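You operate a simulated robot arm through the tools that you are given. There is no shell and no other tool. Be economical: measure what you need, move in short steps, check, and stop when the job is done.

Carry out the task below with a simulated robot arm. There is one attempt and no reset: what you move stays moved.

TASK
Put one of the paper cups from the table top in the grey bucket.
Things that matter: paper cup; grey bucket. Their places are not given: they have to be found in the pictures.

It is judged by the outcome, as a careful person would: the job done as asked, and still so three seconds after it is handed in. It fails if anything else is knocked over, pushed out of place, dropped, spilled or broken.

THE ROBOT
A 6-joint arm with a two-finger parallel gripper, fixed in place. Base frame: the origin is at the foot of the arm, x ahead of it, y to its left, z up; the work surface is at about z = 880. Lengths are in mm, angles in rad, forces in N, time in s.
With the tool pointing down near the work surface it reaches from about 260 to 660 mm from the base axis. Its first joint turns from -1.152 to 1.152 rad. Payload 2.9 kg.
Tool frame: the origin (TCP) lies between the finger pads and is the grasp point; the fingertips stand 30 mm ahead of it; z points along the fingers, y is the line along which they close. The gripper opens to 110 mm. The fingers are 20 mm wide and 10 mm thick; the gripper's body (48 by 112 mm) begins 55 mm behind the TCP.
Orientation is that of the tool frame in the base frame, as a unit quaternion [x, y, z, w]. With the fingers straight down and closing along the base's y, the tool's x points along the base's -x, its y along +y and its z along -z.

THE INTERFACE
- The arm moves only by the tool apply_moves. Its argument "targets" is a list of rows, each a list of 7 numbers: the shift along the base's x, y, z in units of 25 mm (1.0 is 25 mm), then the turn, a rotation vector about the base's x, y, z in units of 8 degrees (1.0 is 8 degrees), then the opening, from 0 (shut) to 1 (fully open). In form: [[x, y, z, ax, ay, az, gripper], ...]. A call has 1 to 20 rows; each row shifts and turns the commanded pose from where the row before left it. A call with a number of a shift or a turn outside -1 to 1 is refused whole. A row lasts 0.2 s, in which the tool goes at most 50 mm and 0.15 rad; a call with a longer step from one row to the next is refused whole, and so is a gripper value outside its range. A pose out of reach is approached as far as the arm can. The call stops where the force on the tool passes 40 N (or 10 N more than at its start, if that is more) or the arm is blocked; 0.2 s more then pass. The fingers move at their own pace (about 108 mm/s each) and stop on an object; they squeeze with about 31 N. The grip force told is the motor's: it shows also when the fingers shut on nothing. Time passes only in rows, and 0.2 s behind the last, so rows that do not move let the fingers close. It gives the time, the measured TCP pose, the force on the tool (base axes), the opening and the grip force at its end, in the units of the frame above (readings bear some noise), and new pictures: "show" is both (left out), scene, wrist or none.
- Cameras (640 x 400 px; columns grow to the right, rows downward): "scene" is fixed at [79.9, 428.4, 1414.1]; the picture's right is [-0.77, -0.64, 0.00], its down [-0.18, 0.21, -0.96] and it looks along [0.62, -0.74, -0.28] (base axes); focal length 357 px, centre (320, 200). "wrist" rides on the gripper at [-36, 0, -57] in the tool frame; the picture's right is [0.00, -1.00, 0.00], its down [0.97, 0.00, -0.24] and it looks along [0.24, 0.00, 0.97] (tool axes); focal length 218 px, centre (320, 200).
- pixel_to_xyz(camera, pixels): for up to 12 pixels [column, row] of the newest picture of that camera ("zoom" is the newest enlarged one), the place [x, y, z] in the base frame of the surface seen there, good to about 3 mm. No time passes.
- close_up(camera, box): a new picture of the part [left, top, right, bottom] of that camera's present view, enlarged. No time passes.
- job_done(): hands the job in; it is judged then, once.

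Work in short steps. Measure before you move; look again where a grasp or a placing could have gone wrong, and mend it. You have 60 turns and 100 pictures in all, the two below and enlarged ones among them. Open the gripper and draw the arm clear of the work before you hand the job in, unless the task says otherwise; then end with one line.

The tools are called after "Request:" as a command line: name --pt "numbers of a row" for each row, then --argument value for the rest, lists and objects as JSON in quotes. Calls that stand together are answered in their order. apply_moves: Moves the arm, as the interface text tells. Its arguments: {"type":"object","properties":{"targets":{"type":"array","items":{"type":"array","items":{"type":"number"}}},"show":{"type":"string","enum":["both","scene","wrist","none"]}},"required":["targets"]} The other tools are called the same way: pixel_to_xyz (camera, pixels) gives the place of the surface under pixels of a picture; close_up (camera, box) takes an enlarged picture of a part of a camera's view; job_done () hands the job in.

At the start:

```text
time_s: 0.0
tool_pos: [384.9, -47.2, 1277.6]
orientation: [0.0, 1.0, 0.0, 0.0]
contact_force: [0.2, -1.1, -0.3]
grip_width: 109.9
finger_force: 0.1
```

scene: 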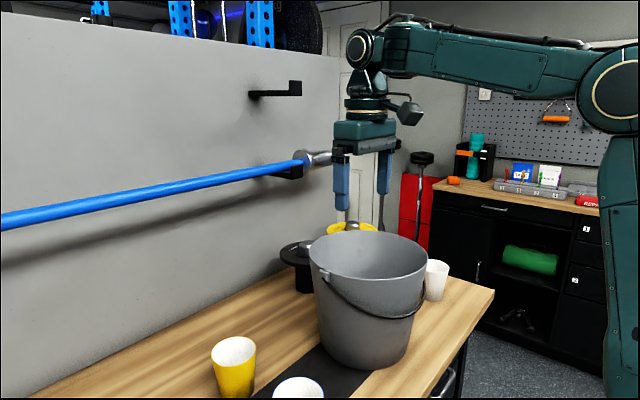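
wrist: 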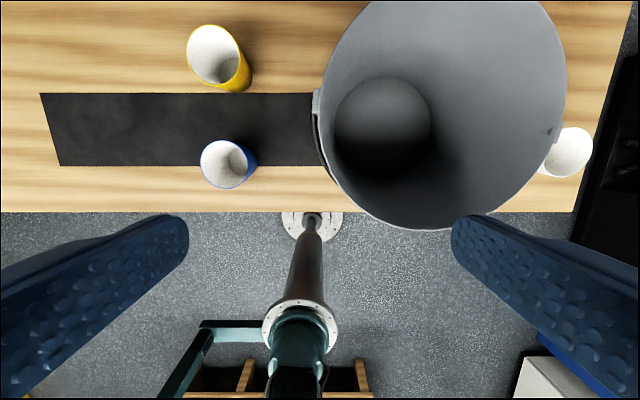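

The wrist view shows a yellow cup (220,60), a blue-sided cup (228,163), a white one (570,150), and the bucket (440,120). I'll measure these and zoom in.

Request:
pixel_to_xyz --camera "wrist" --pixels '[[188, 50], [236, 50], [212, 26], [202, 163], [250, 160], [228, 142], [228, 187], [215, 115], [318, 100], [565, 80], [440, 228], [390, 130]]'

Request:
close_up --camera "scene" --box '[200, 220, 520, 400]'

Request:
close_up --camera "wrist" --box '[160, 10, 320, 210]'

```text
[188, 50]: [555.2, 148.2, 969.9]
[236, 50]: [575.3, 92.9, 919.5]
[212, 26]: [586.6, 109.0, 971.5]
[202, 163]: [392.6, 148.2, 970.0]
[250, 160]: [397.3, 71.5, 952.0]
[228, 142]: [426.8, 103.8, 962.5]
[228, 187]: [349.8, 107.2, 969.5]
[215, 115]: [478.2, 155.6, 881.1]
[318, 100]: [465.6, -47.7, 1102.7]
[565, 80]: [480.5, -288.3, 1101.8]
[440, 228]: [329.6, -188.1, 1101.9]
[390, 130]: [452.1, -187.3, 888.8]
```

```text
2.00 times, centred on (360, 310) of scene
```

zoom: 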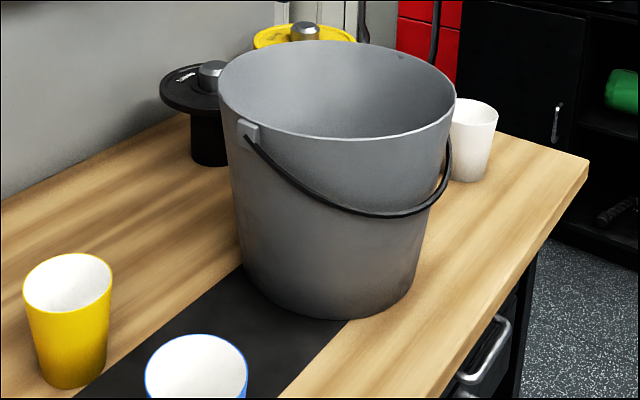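

```text
2.00 times, centred on (240, 110) of wrist
```

zoom: 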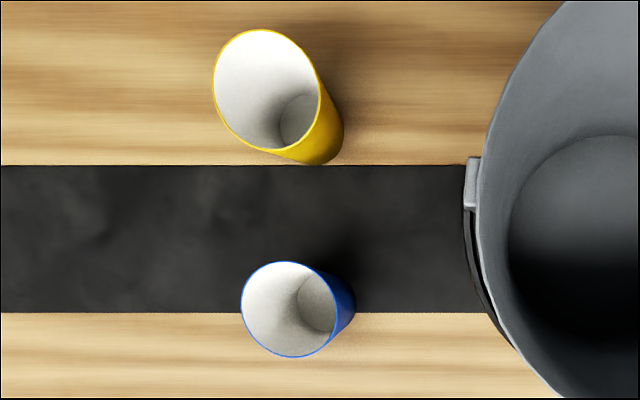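

Both near cups are paper cups, with the rim at about z 970 and a diameter of about 78. I'll take the blue one at about (388,110). First I'll check the wall bar for clearance and get better bucket rim points.

Request:
pixel_to_xyz --camera "scene" --pixels '[[150, 193], [280, 168], [320, 158], [298, 90], [310, 245], [427, 262], [370, 232], [350, 278]]'

Request:
apply_moves --pt "0 1 0 0 0 0 1" --pt "0 1 0 0 0 0 1" --pt "0 1 0 0 0 0 1" --pt "0 1 0 0 0 0 1" --pt "0 1 0 0 0 0 1" --pt "0 1 0 0 0 0 1" --pt "0.1 0.28 0 0 0 0 1" --pt "0 0 -1 0 0 0 1" --pt "0 0 -1 0 0 0 1" --pt "0 0 -1 0 0 0 1" --pt "0 0 -1 0 0 0 1" --pt "0 0 -1 0 0 0 1" --pt "0 0 -1 0 0 0 1"

```text
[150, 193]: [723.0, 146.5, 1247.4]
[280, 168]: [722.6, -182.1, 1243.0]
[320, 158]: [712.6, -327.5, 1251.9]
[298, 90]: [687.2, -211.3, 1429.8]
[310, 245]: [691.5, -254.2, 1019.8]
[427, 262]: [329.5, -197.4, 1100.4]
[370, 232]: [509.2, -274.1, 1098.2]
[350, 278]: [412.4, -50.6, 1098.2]
```

```text
time_s: 2.8
tool_pos: [387.3, 109.0, 1128.5]
orientation: [0.0, 1.0, -0.001, 0.0]
contact_force: [0.4, -0.8, 0.3]
grip_width: 110.0
finger_force: 0.1
```

scene: 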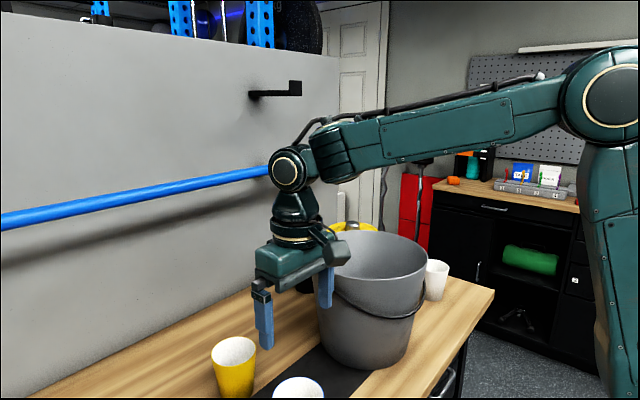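
wrist: 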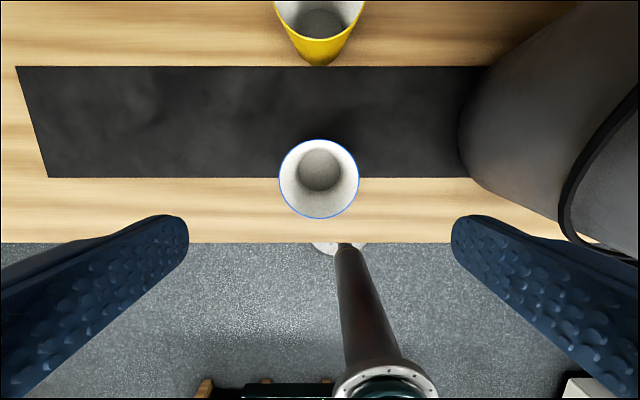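

The gripper is above the cup, whose rim spans columns 280–359 and rows 139–218. I'll check its exact centre.

Request:
pixel_to_xyz --camera "wrist" --pixels '[[280, 178], [358, 178], [319, 141], [319, 217], [320, 165], [461, 140], [320, 64]]'

```text
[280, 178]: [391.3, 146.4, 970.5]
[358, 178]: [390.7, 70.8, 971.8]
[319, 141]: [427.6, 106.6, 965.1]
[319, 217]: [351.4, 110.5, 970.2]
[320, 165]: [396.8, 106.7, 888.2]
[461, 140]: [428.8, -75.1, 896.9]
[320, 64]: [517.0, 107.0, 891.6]
```

The cup's centre is (390,108.5), so I'm on it. I'll descend to about TCP z 943 and then close.

Request:
apply_moves --pt "0.1 0 -1 0 0 0 1" --pt "0 0 -1 0 0 0 1" --pt "0 0 -1 0 0 0 1" --pt "0 0 -1 0 0 0 1" --pt "0 0 -1 0 0 0 1" --pt "0 0 -1 0 0 0 1" --pt "0 0 -1 0 0 0 1" --pt "0 0 -0.4 0 0 0 1" --pt "0 0 0 0 0 0 1"

```text
time_s: 4.8
tool_pos: [390.7, 109.4, 943.5]
orientation: [-0.001, 1.0, 0.0, 0.0]
contact_force: [-0.4, 0.6, 0.3]
grip_width: 109.9
finger_force: 0.0
```

scene: 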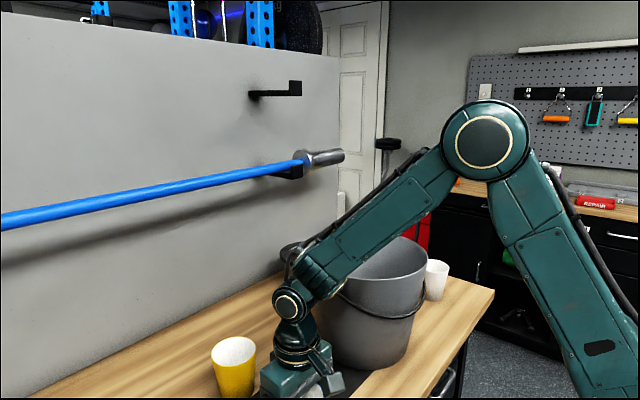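
wrist: 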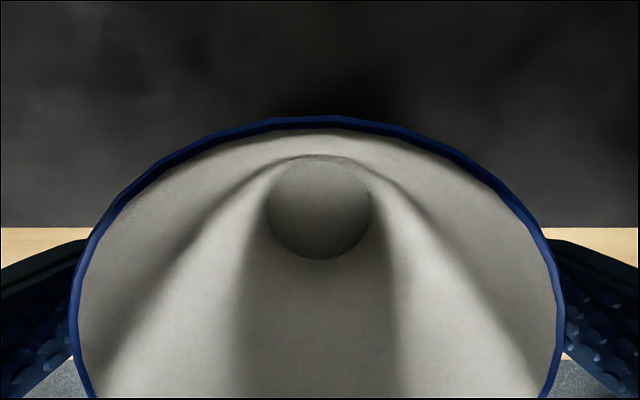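

The fingers straddle the cup. Now I'll close.

Request:
apply_moves --pt "0 0 0 0 0 0 0.6" --pt "0 0 0 0 0 0 0.6" --pt "0 0 0 0 0 0 0.5" --pt "0 0 0 0 0 0 0.5" --pt "0 0 0 0 0 0 0.5" --show "wrist"

```text
time_s: 6.0
tool_pos: [390.7, 108.8, 944.1]
orientation: [0.0, 1.0, 0.0, 0.001]
contact_force: [0.6, 1.3, 1.0]
grip_width: 76.6
finger_force: 31.0
```

wrist: 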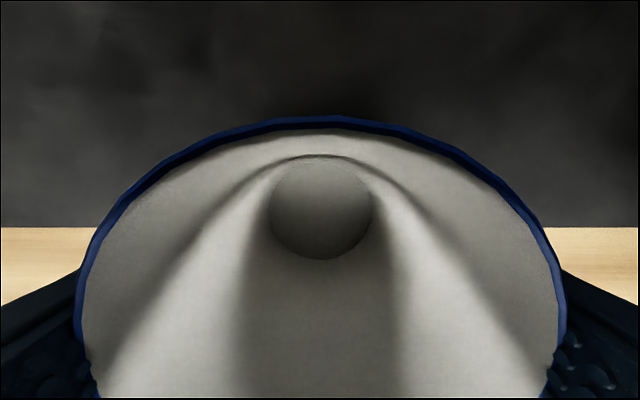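

The cup is gripped at 76.6 mm with 31 N. I'll lift straight up.

Request:
apply_moves --pt "0 0 0.4 0 0 0 0.4" --pt "0 0 0.6 0 0 0 0.4" --pt "0 0 1 0 0 0 0.4" --pt "0 0 1 0 0 0 0.4" --pt "0 0 1 0 0 0 0.4" --pt "0 0 1 0 0 0 0.4" --pt "0 0 1 0 0 0 0.4" --pt "0 0 1 0 0 0 0.4" --pt "0 0 1 0 0 0 0.4" --pt "0 0 1 0 0 0 0.4" --pt "0 0 1 0 0 0 0.4" --pt "0 0 1 0 0 0 0.4"

```text
time_s: 8.6
tool_pos: [389.3, 110.6, 1218.7]
orientation: [0.0, 1.0, 0.001, 0.0]
contact_force: [0.5, 0.9, -0.2]
grip_width: 76.4
finger_force: 31.3
```

scene: 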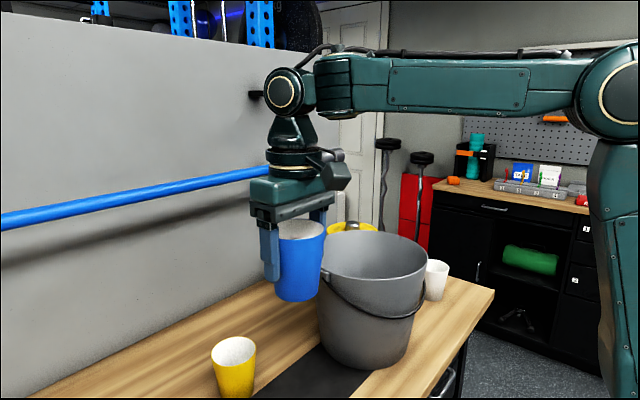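
wrist: 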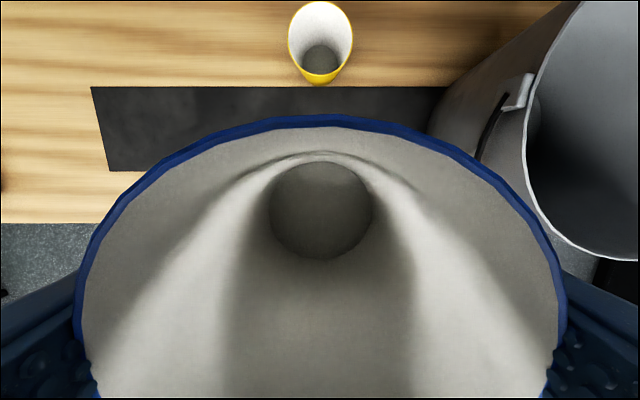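

The lift is clean. A circle fit to the rim puts the bucket centre at (448,-169), r≈122, rim z 1102, and the cup's bottom is now at about 1154. I'll move across.

Request:
apply_moves --pt "0.195 -0.93 0 0 0 0 0.4" --pt "0.195 -0.93 0 0 0 0 0.4" --pt "0.195 -0.93 0 0 0 0 0.4" --pt "0.195 -0.93 0 0 0 0 0.4" --pt "0.195 -0.93 0 0 0 0 0.4" --pt "0.195 -0.93 0 0 0 0 0.4" --pt "0.195 -0.93 0 0 0 0 0.4" --pt "0.195 -0.93 0 0 0 0 0.4" --pt "0.195 -0.93 0 0 0 0 0.4" --pt "0.195 -0.93 0 0 0 0 0.4" --pt "0.195 -0.93 0 0 0 0 0.4" --pt "0.195 -0.93 0 0 0 0 0.4" --pt "0 0 0 0 0 0 0.4"

```text
time_s: 11.4
tool_pos: [448.3, -169.9, 1217.7]
orientation: [-0.001, 1.0, 0.0, 0.0]
contact_force: [-0.3, -0.2, 0.8]
grip_width: 76.3
finger_force: 30.9
```

scene: 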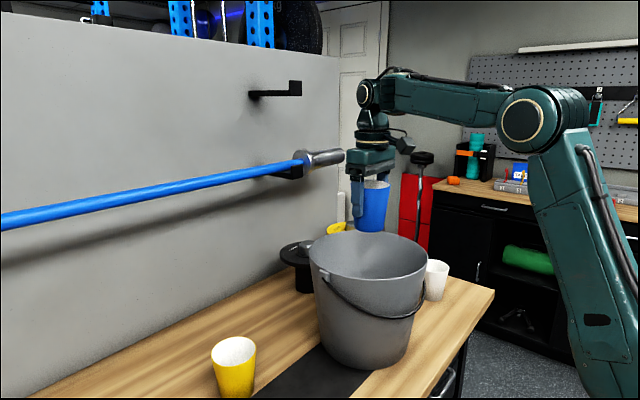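
wrist: 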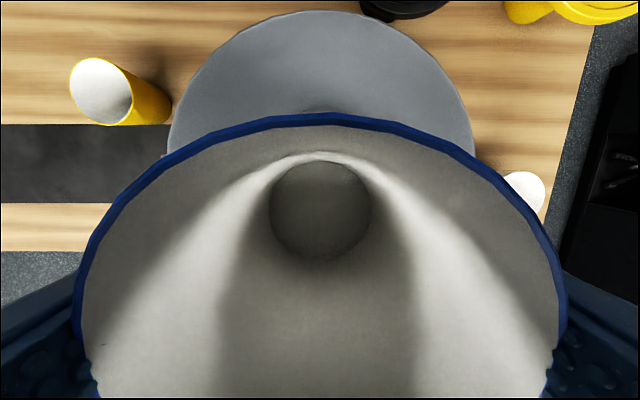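

I'm centred over the bucket (rim columns 167–474). I'll lower partway and check.

Request:
apply_moves --pt "0 0 -1 0 0 0 0.4" --pt "0 0 -1 0 0 0 0.4" --pt "0 0 -1 0 0 0 0.4" --pt "0 0 -1 0 0 0 0.4" --pt "0 0 -1 0 0 0 0.4" --pt "0 0 -1 0 0 0 0.4" --pt "0 0 0 0 0 0 0.4"

```text
time_s: 13.0
tool_pos: [449.3, -169.2, 1068.8]
orientation: [0.0, 1.0, 0.0, 0.0]
contact_force: [0.7, 0.3, -0.3]
grip_width: 75.9
finger_force: 30.8
```

scene: 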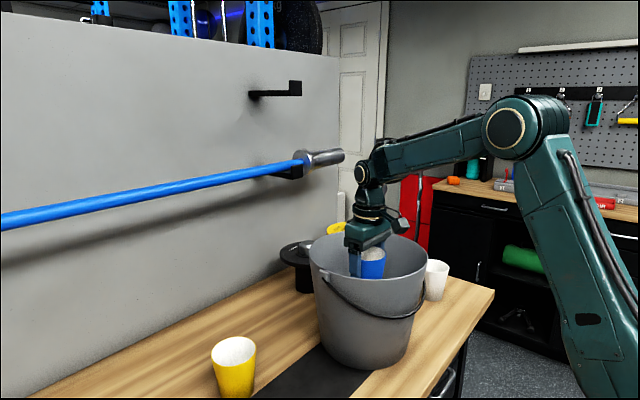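
wrist: 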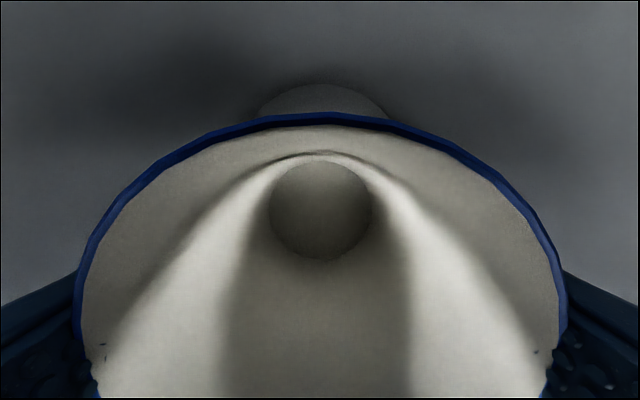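

The cup is inside and clear of the walls, with its bottom at about 1005 and the floor at 889. I'll lower further.

Request:
apply_moves --pt "0 0 -1 0 0 0 0.4" --pt "0 0 -1 0 0 0 0.4" --pt "0 0 -1 0 0 0 0.4" --pt "0 0 0 0 0 0 0.4"

Request:
close_up --camera "scene" --box '[300, 130, 460, 290]'

```text
time_s: 14.0
tool_pos: [448.8, -168.6, 992.4]
orientation: [0.001, 1.0, 0.0, 0.0]
contact_force: [0.3, 0.4, 0.9]
grip_width: 76.0
finger_force: 31.2
```

scene: 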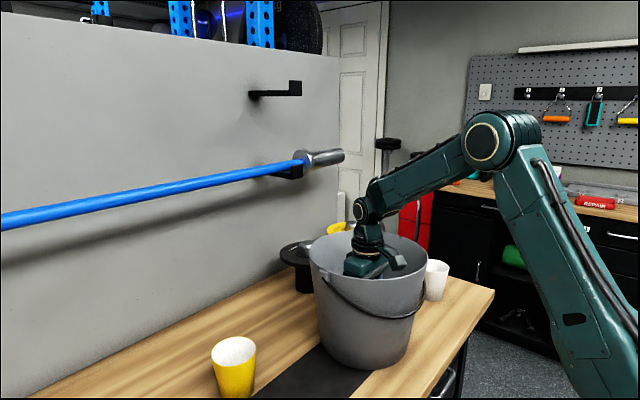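
wrist: 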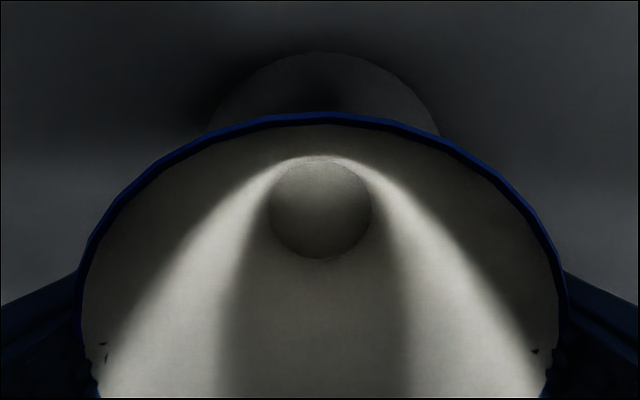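

```text
2.50 times, centred on (380, 210) of scene
```

zoom: 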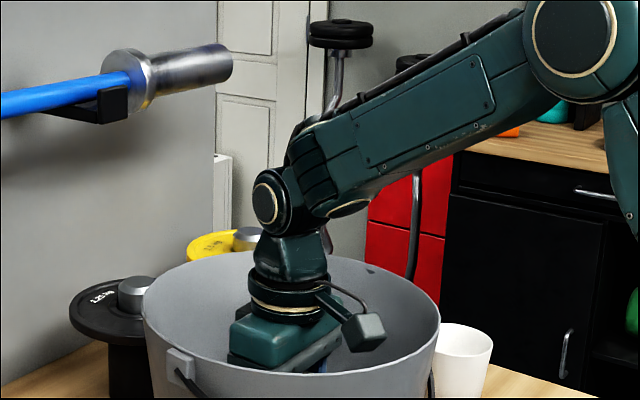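

There is still clearance all round. I'll lower another ~33 mm, slowly near the floor.

Request:
apply_moves --pt "0 0 -0.5 0 0 0 0.4" --pt "0 0 -0.4 0 0 0 0.4" --pt "0 0 -0.2 0 0 0 0.4" --pt "0 0 -0.2 0 0 0 0.4" --pt "0 0 0 0 0 0 0.4" --show "scene"

```text
time_s: 15.2
tool_pos: [447.4, -169.3, 960.3]
orientation: [0.0, 1.0, 0.001, 0.0]
contact_force: [-0.1, 0.6, -0.1]
grip_width: 76.0
finger_force: 30.9
```

scene: 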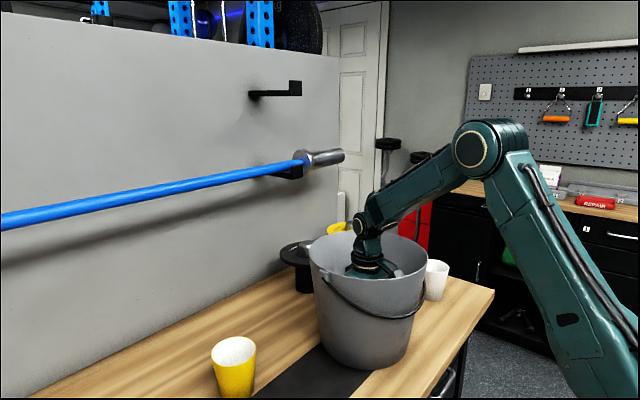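

The cup's bottom is a few mm above the floor. I'll open partly, to 0.85.

Request:
apply_moves --pt "0 0 0 0 0 0 0.75" --pt "0 0 0 0 0 0 0.85" --pt "0 0 0 0 0 0 0.85" --pt "0 0 0 0 0 0 0.85" --show "wrist"

```text
time_s: 16.2
tool_pos: [449.1, -169.6, 960.8]
orientation: [0.001, 1.0, 0.0, 0.0]
contact_force: [0.2, 0.3, 0.0]
grip_width: 93.6
finger_force: 0.1
```

wrist: 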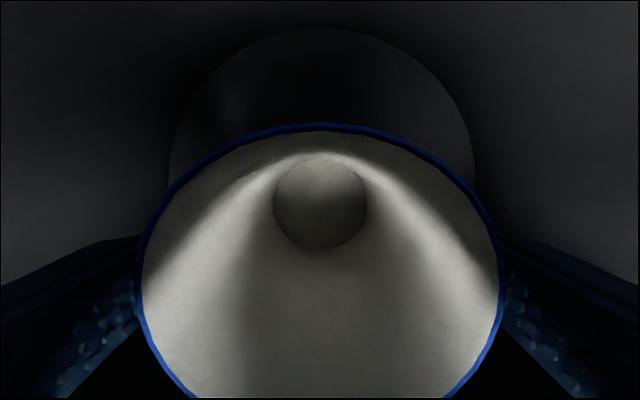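

The cup is released and standing on the floor. I'll withdraw straight up.

Request:
apply_moves --pt "0 0 0.5 0 0 0 0.85" --pt "0 0 1 0 0 0 0.85" --pt "0 0 1 0 0 0 0.85" --pt "0 0 1 0 0 0 0.85" --pt "0 0 1 0 0 0 0.85" --pt "0 0 1 0 0 0 0.85" --pt "0 0 1 0 0 0 0.85" --pt "0 0 1 0 0 0 0.85" --pt "0 0 1 0 0 0 0.85" --pt "0 0 1 0 0 0 0.85" --pt "0 0 1 0 0 0 0.85" --pt "0 0 1 0 0 0 0.85" --pt "0 0 1 0 0 0 1"

```text
time_s: 19.0
tool_pos: [447.7, -170.3, 1273.4]
orientation: [0.0, 1.0, 0.0, 0.0]
contact_force: [0.9, 0.1, -0.2]
grip_width: 110.1
finger_force: 0.2
```

scene: 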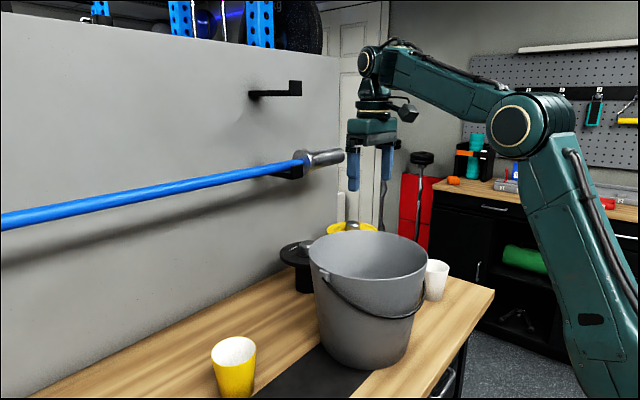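
wrist: 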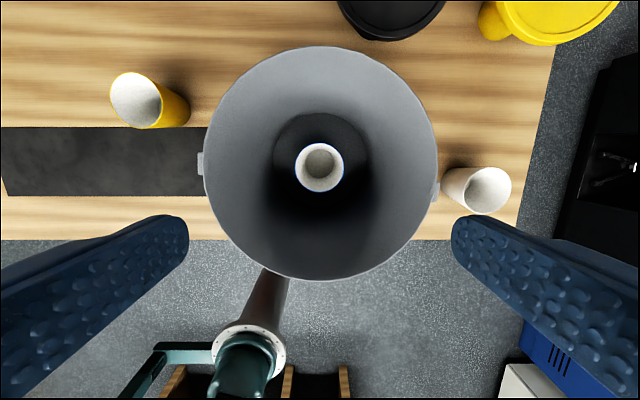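

The cup stands upright in the bucket at (320,165), nothing else has moved, and the arm is clear.

Request:
job_done

```text
The job is handed in.
```

I put the blue paper cup in the grey bucket, where it stands upright; nothing else was disturbed, and the arm is clear with its gripper open.
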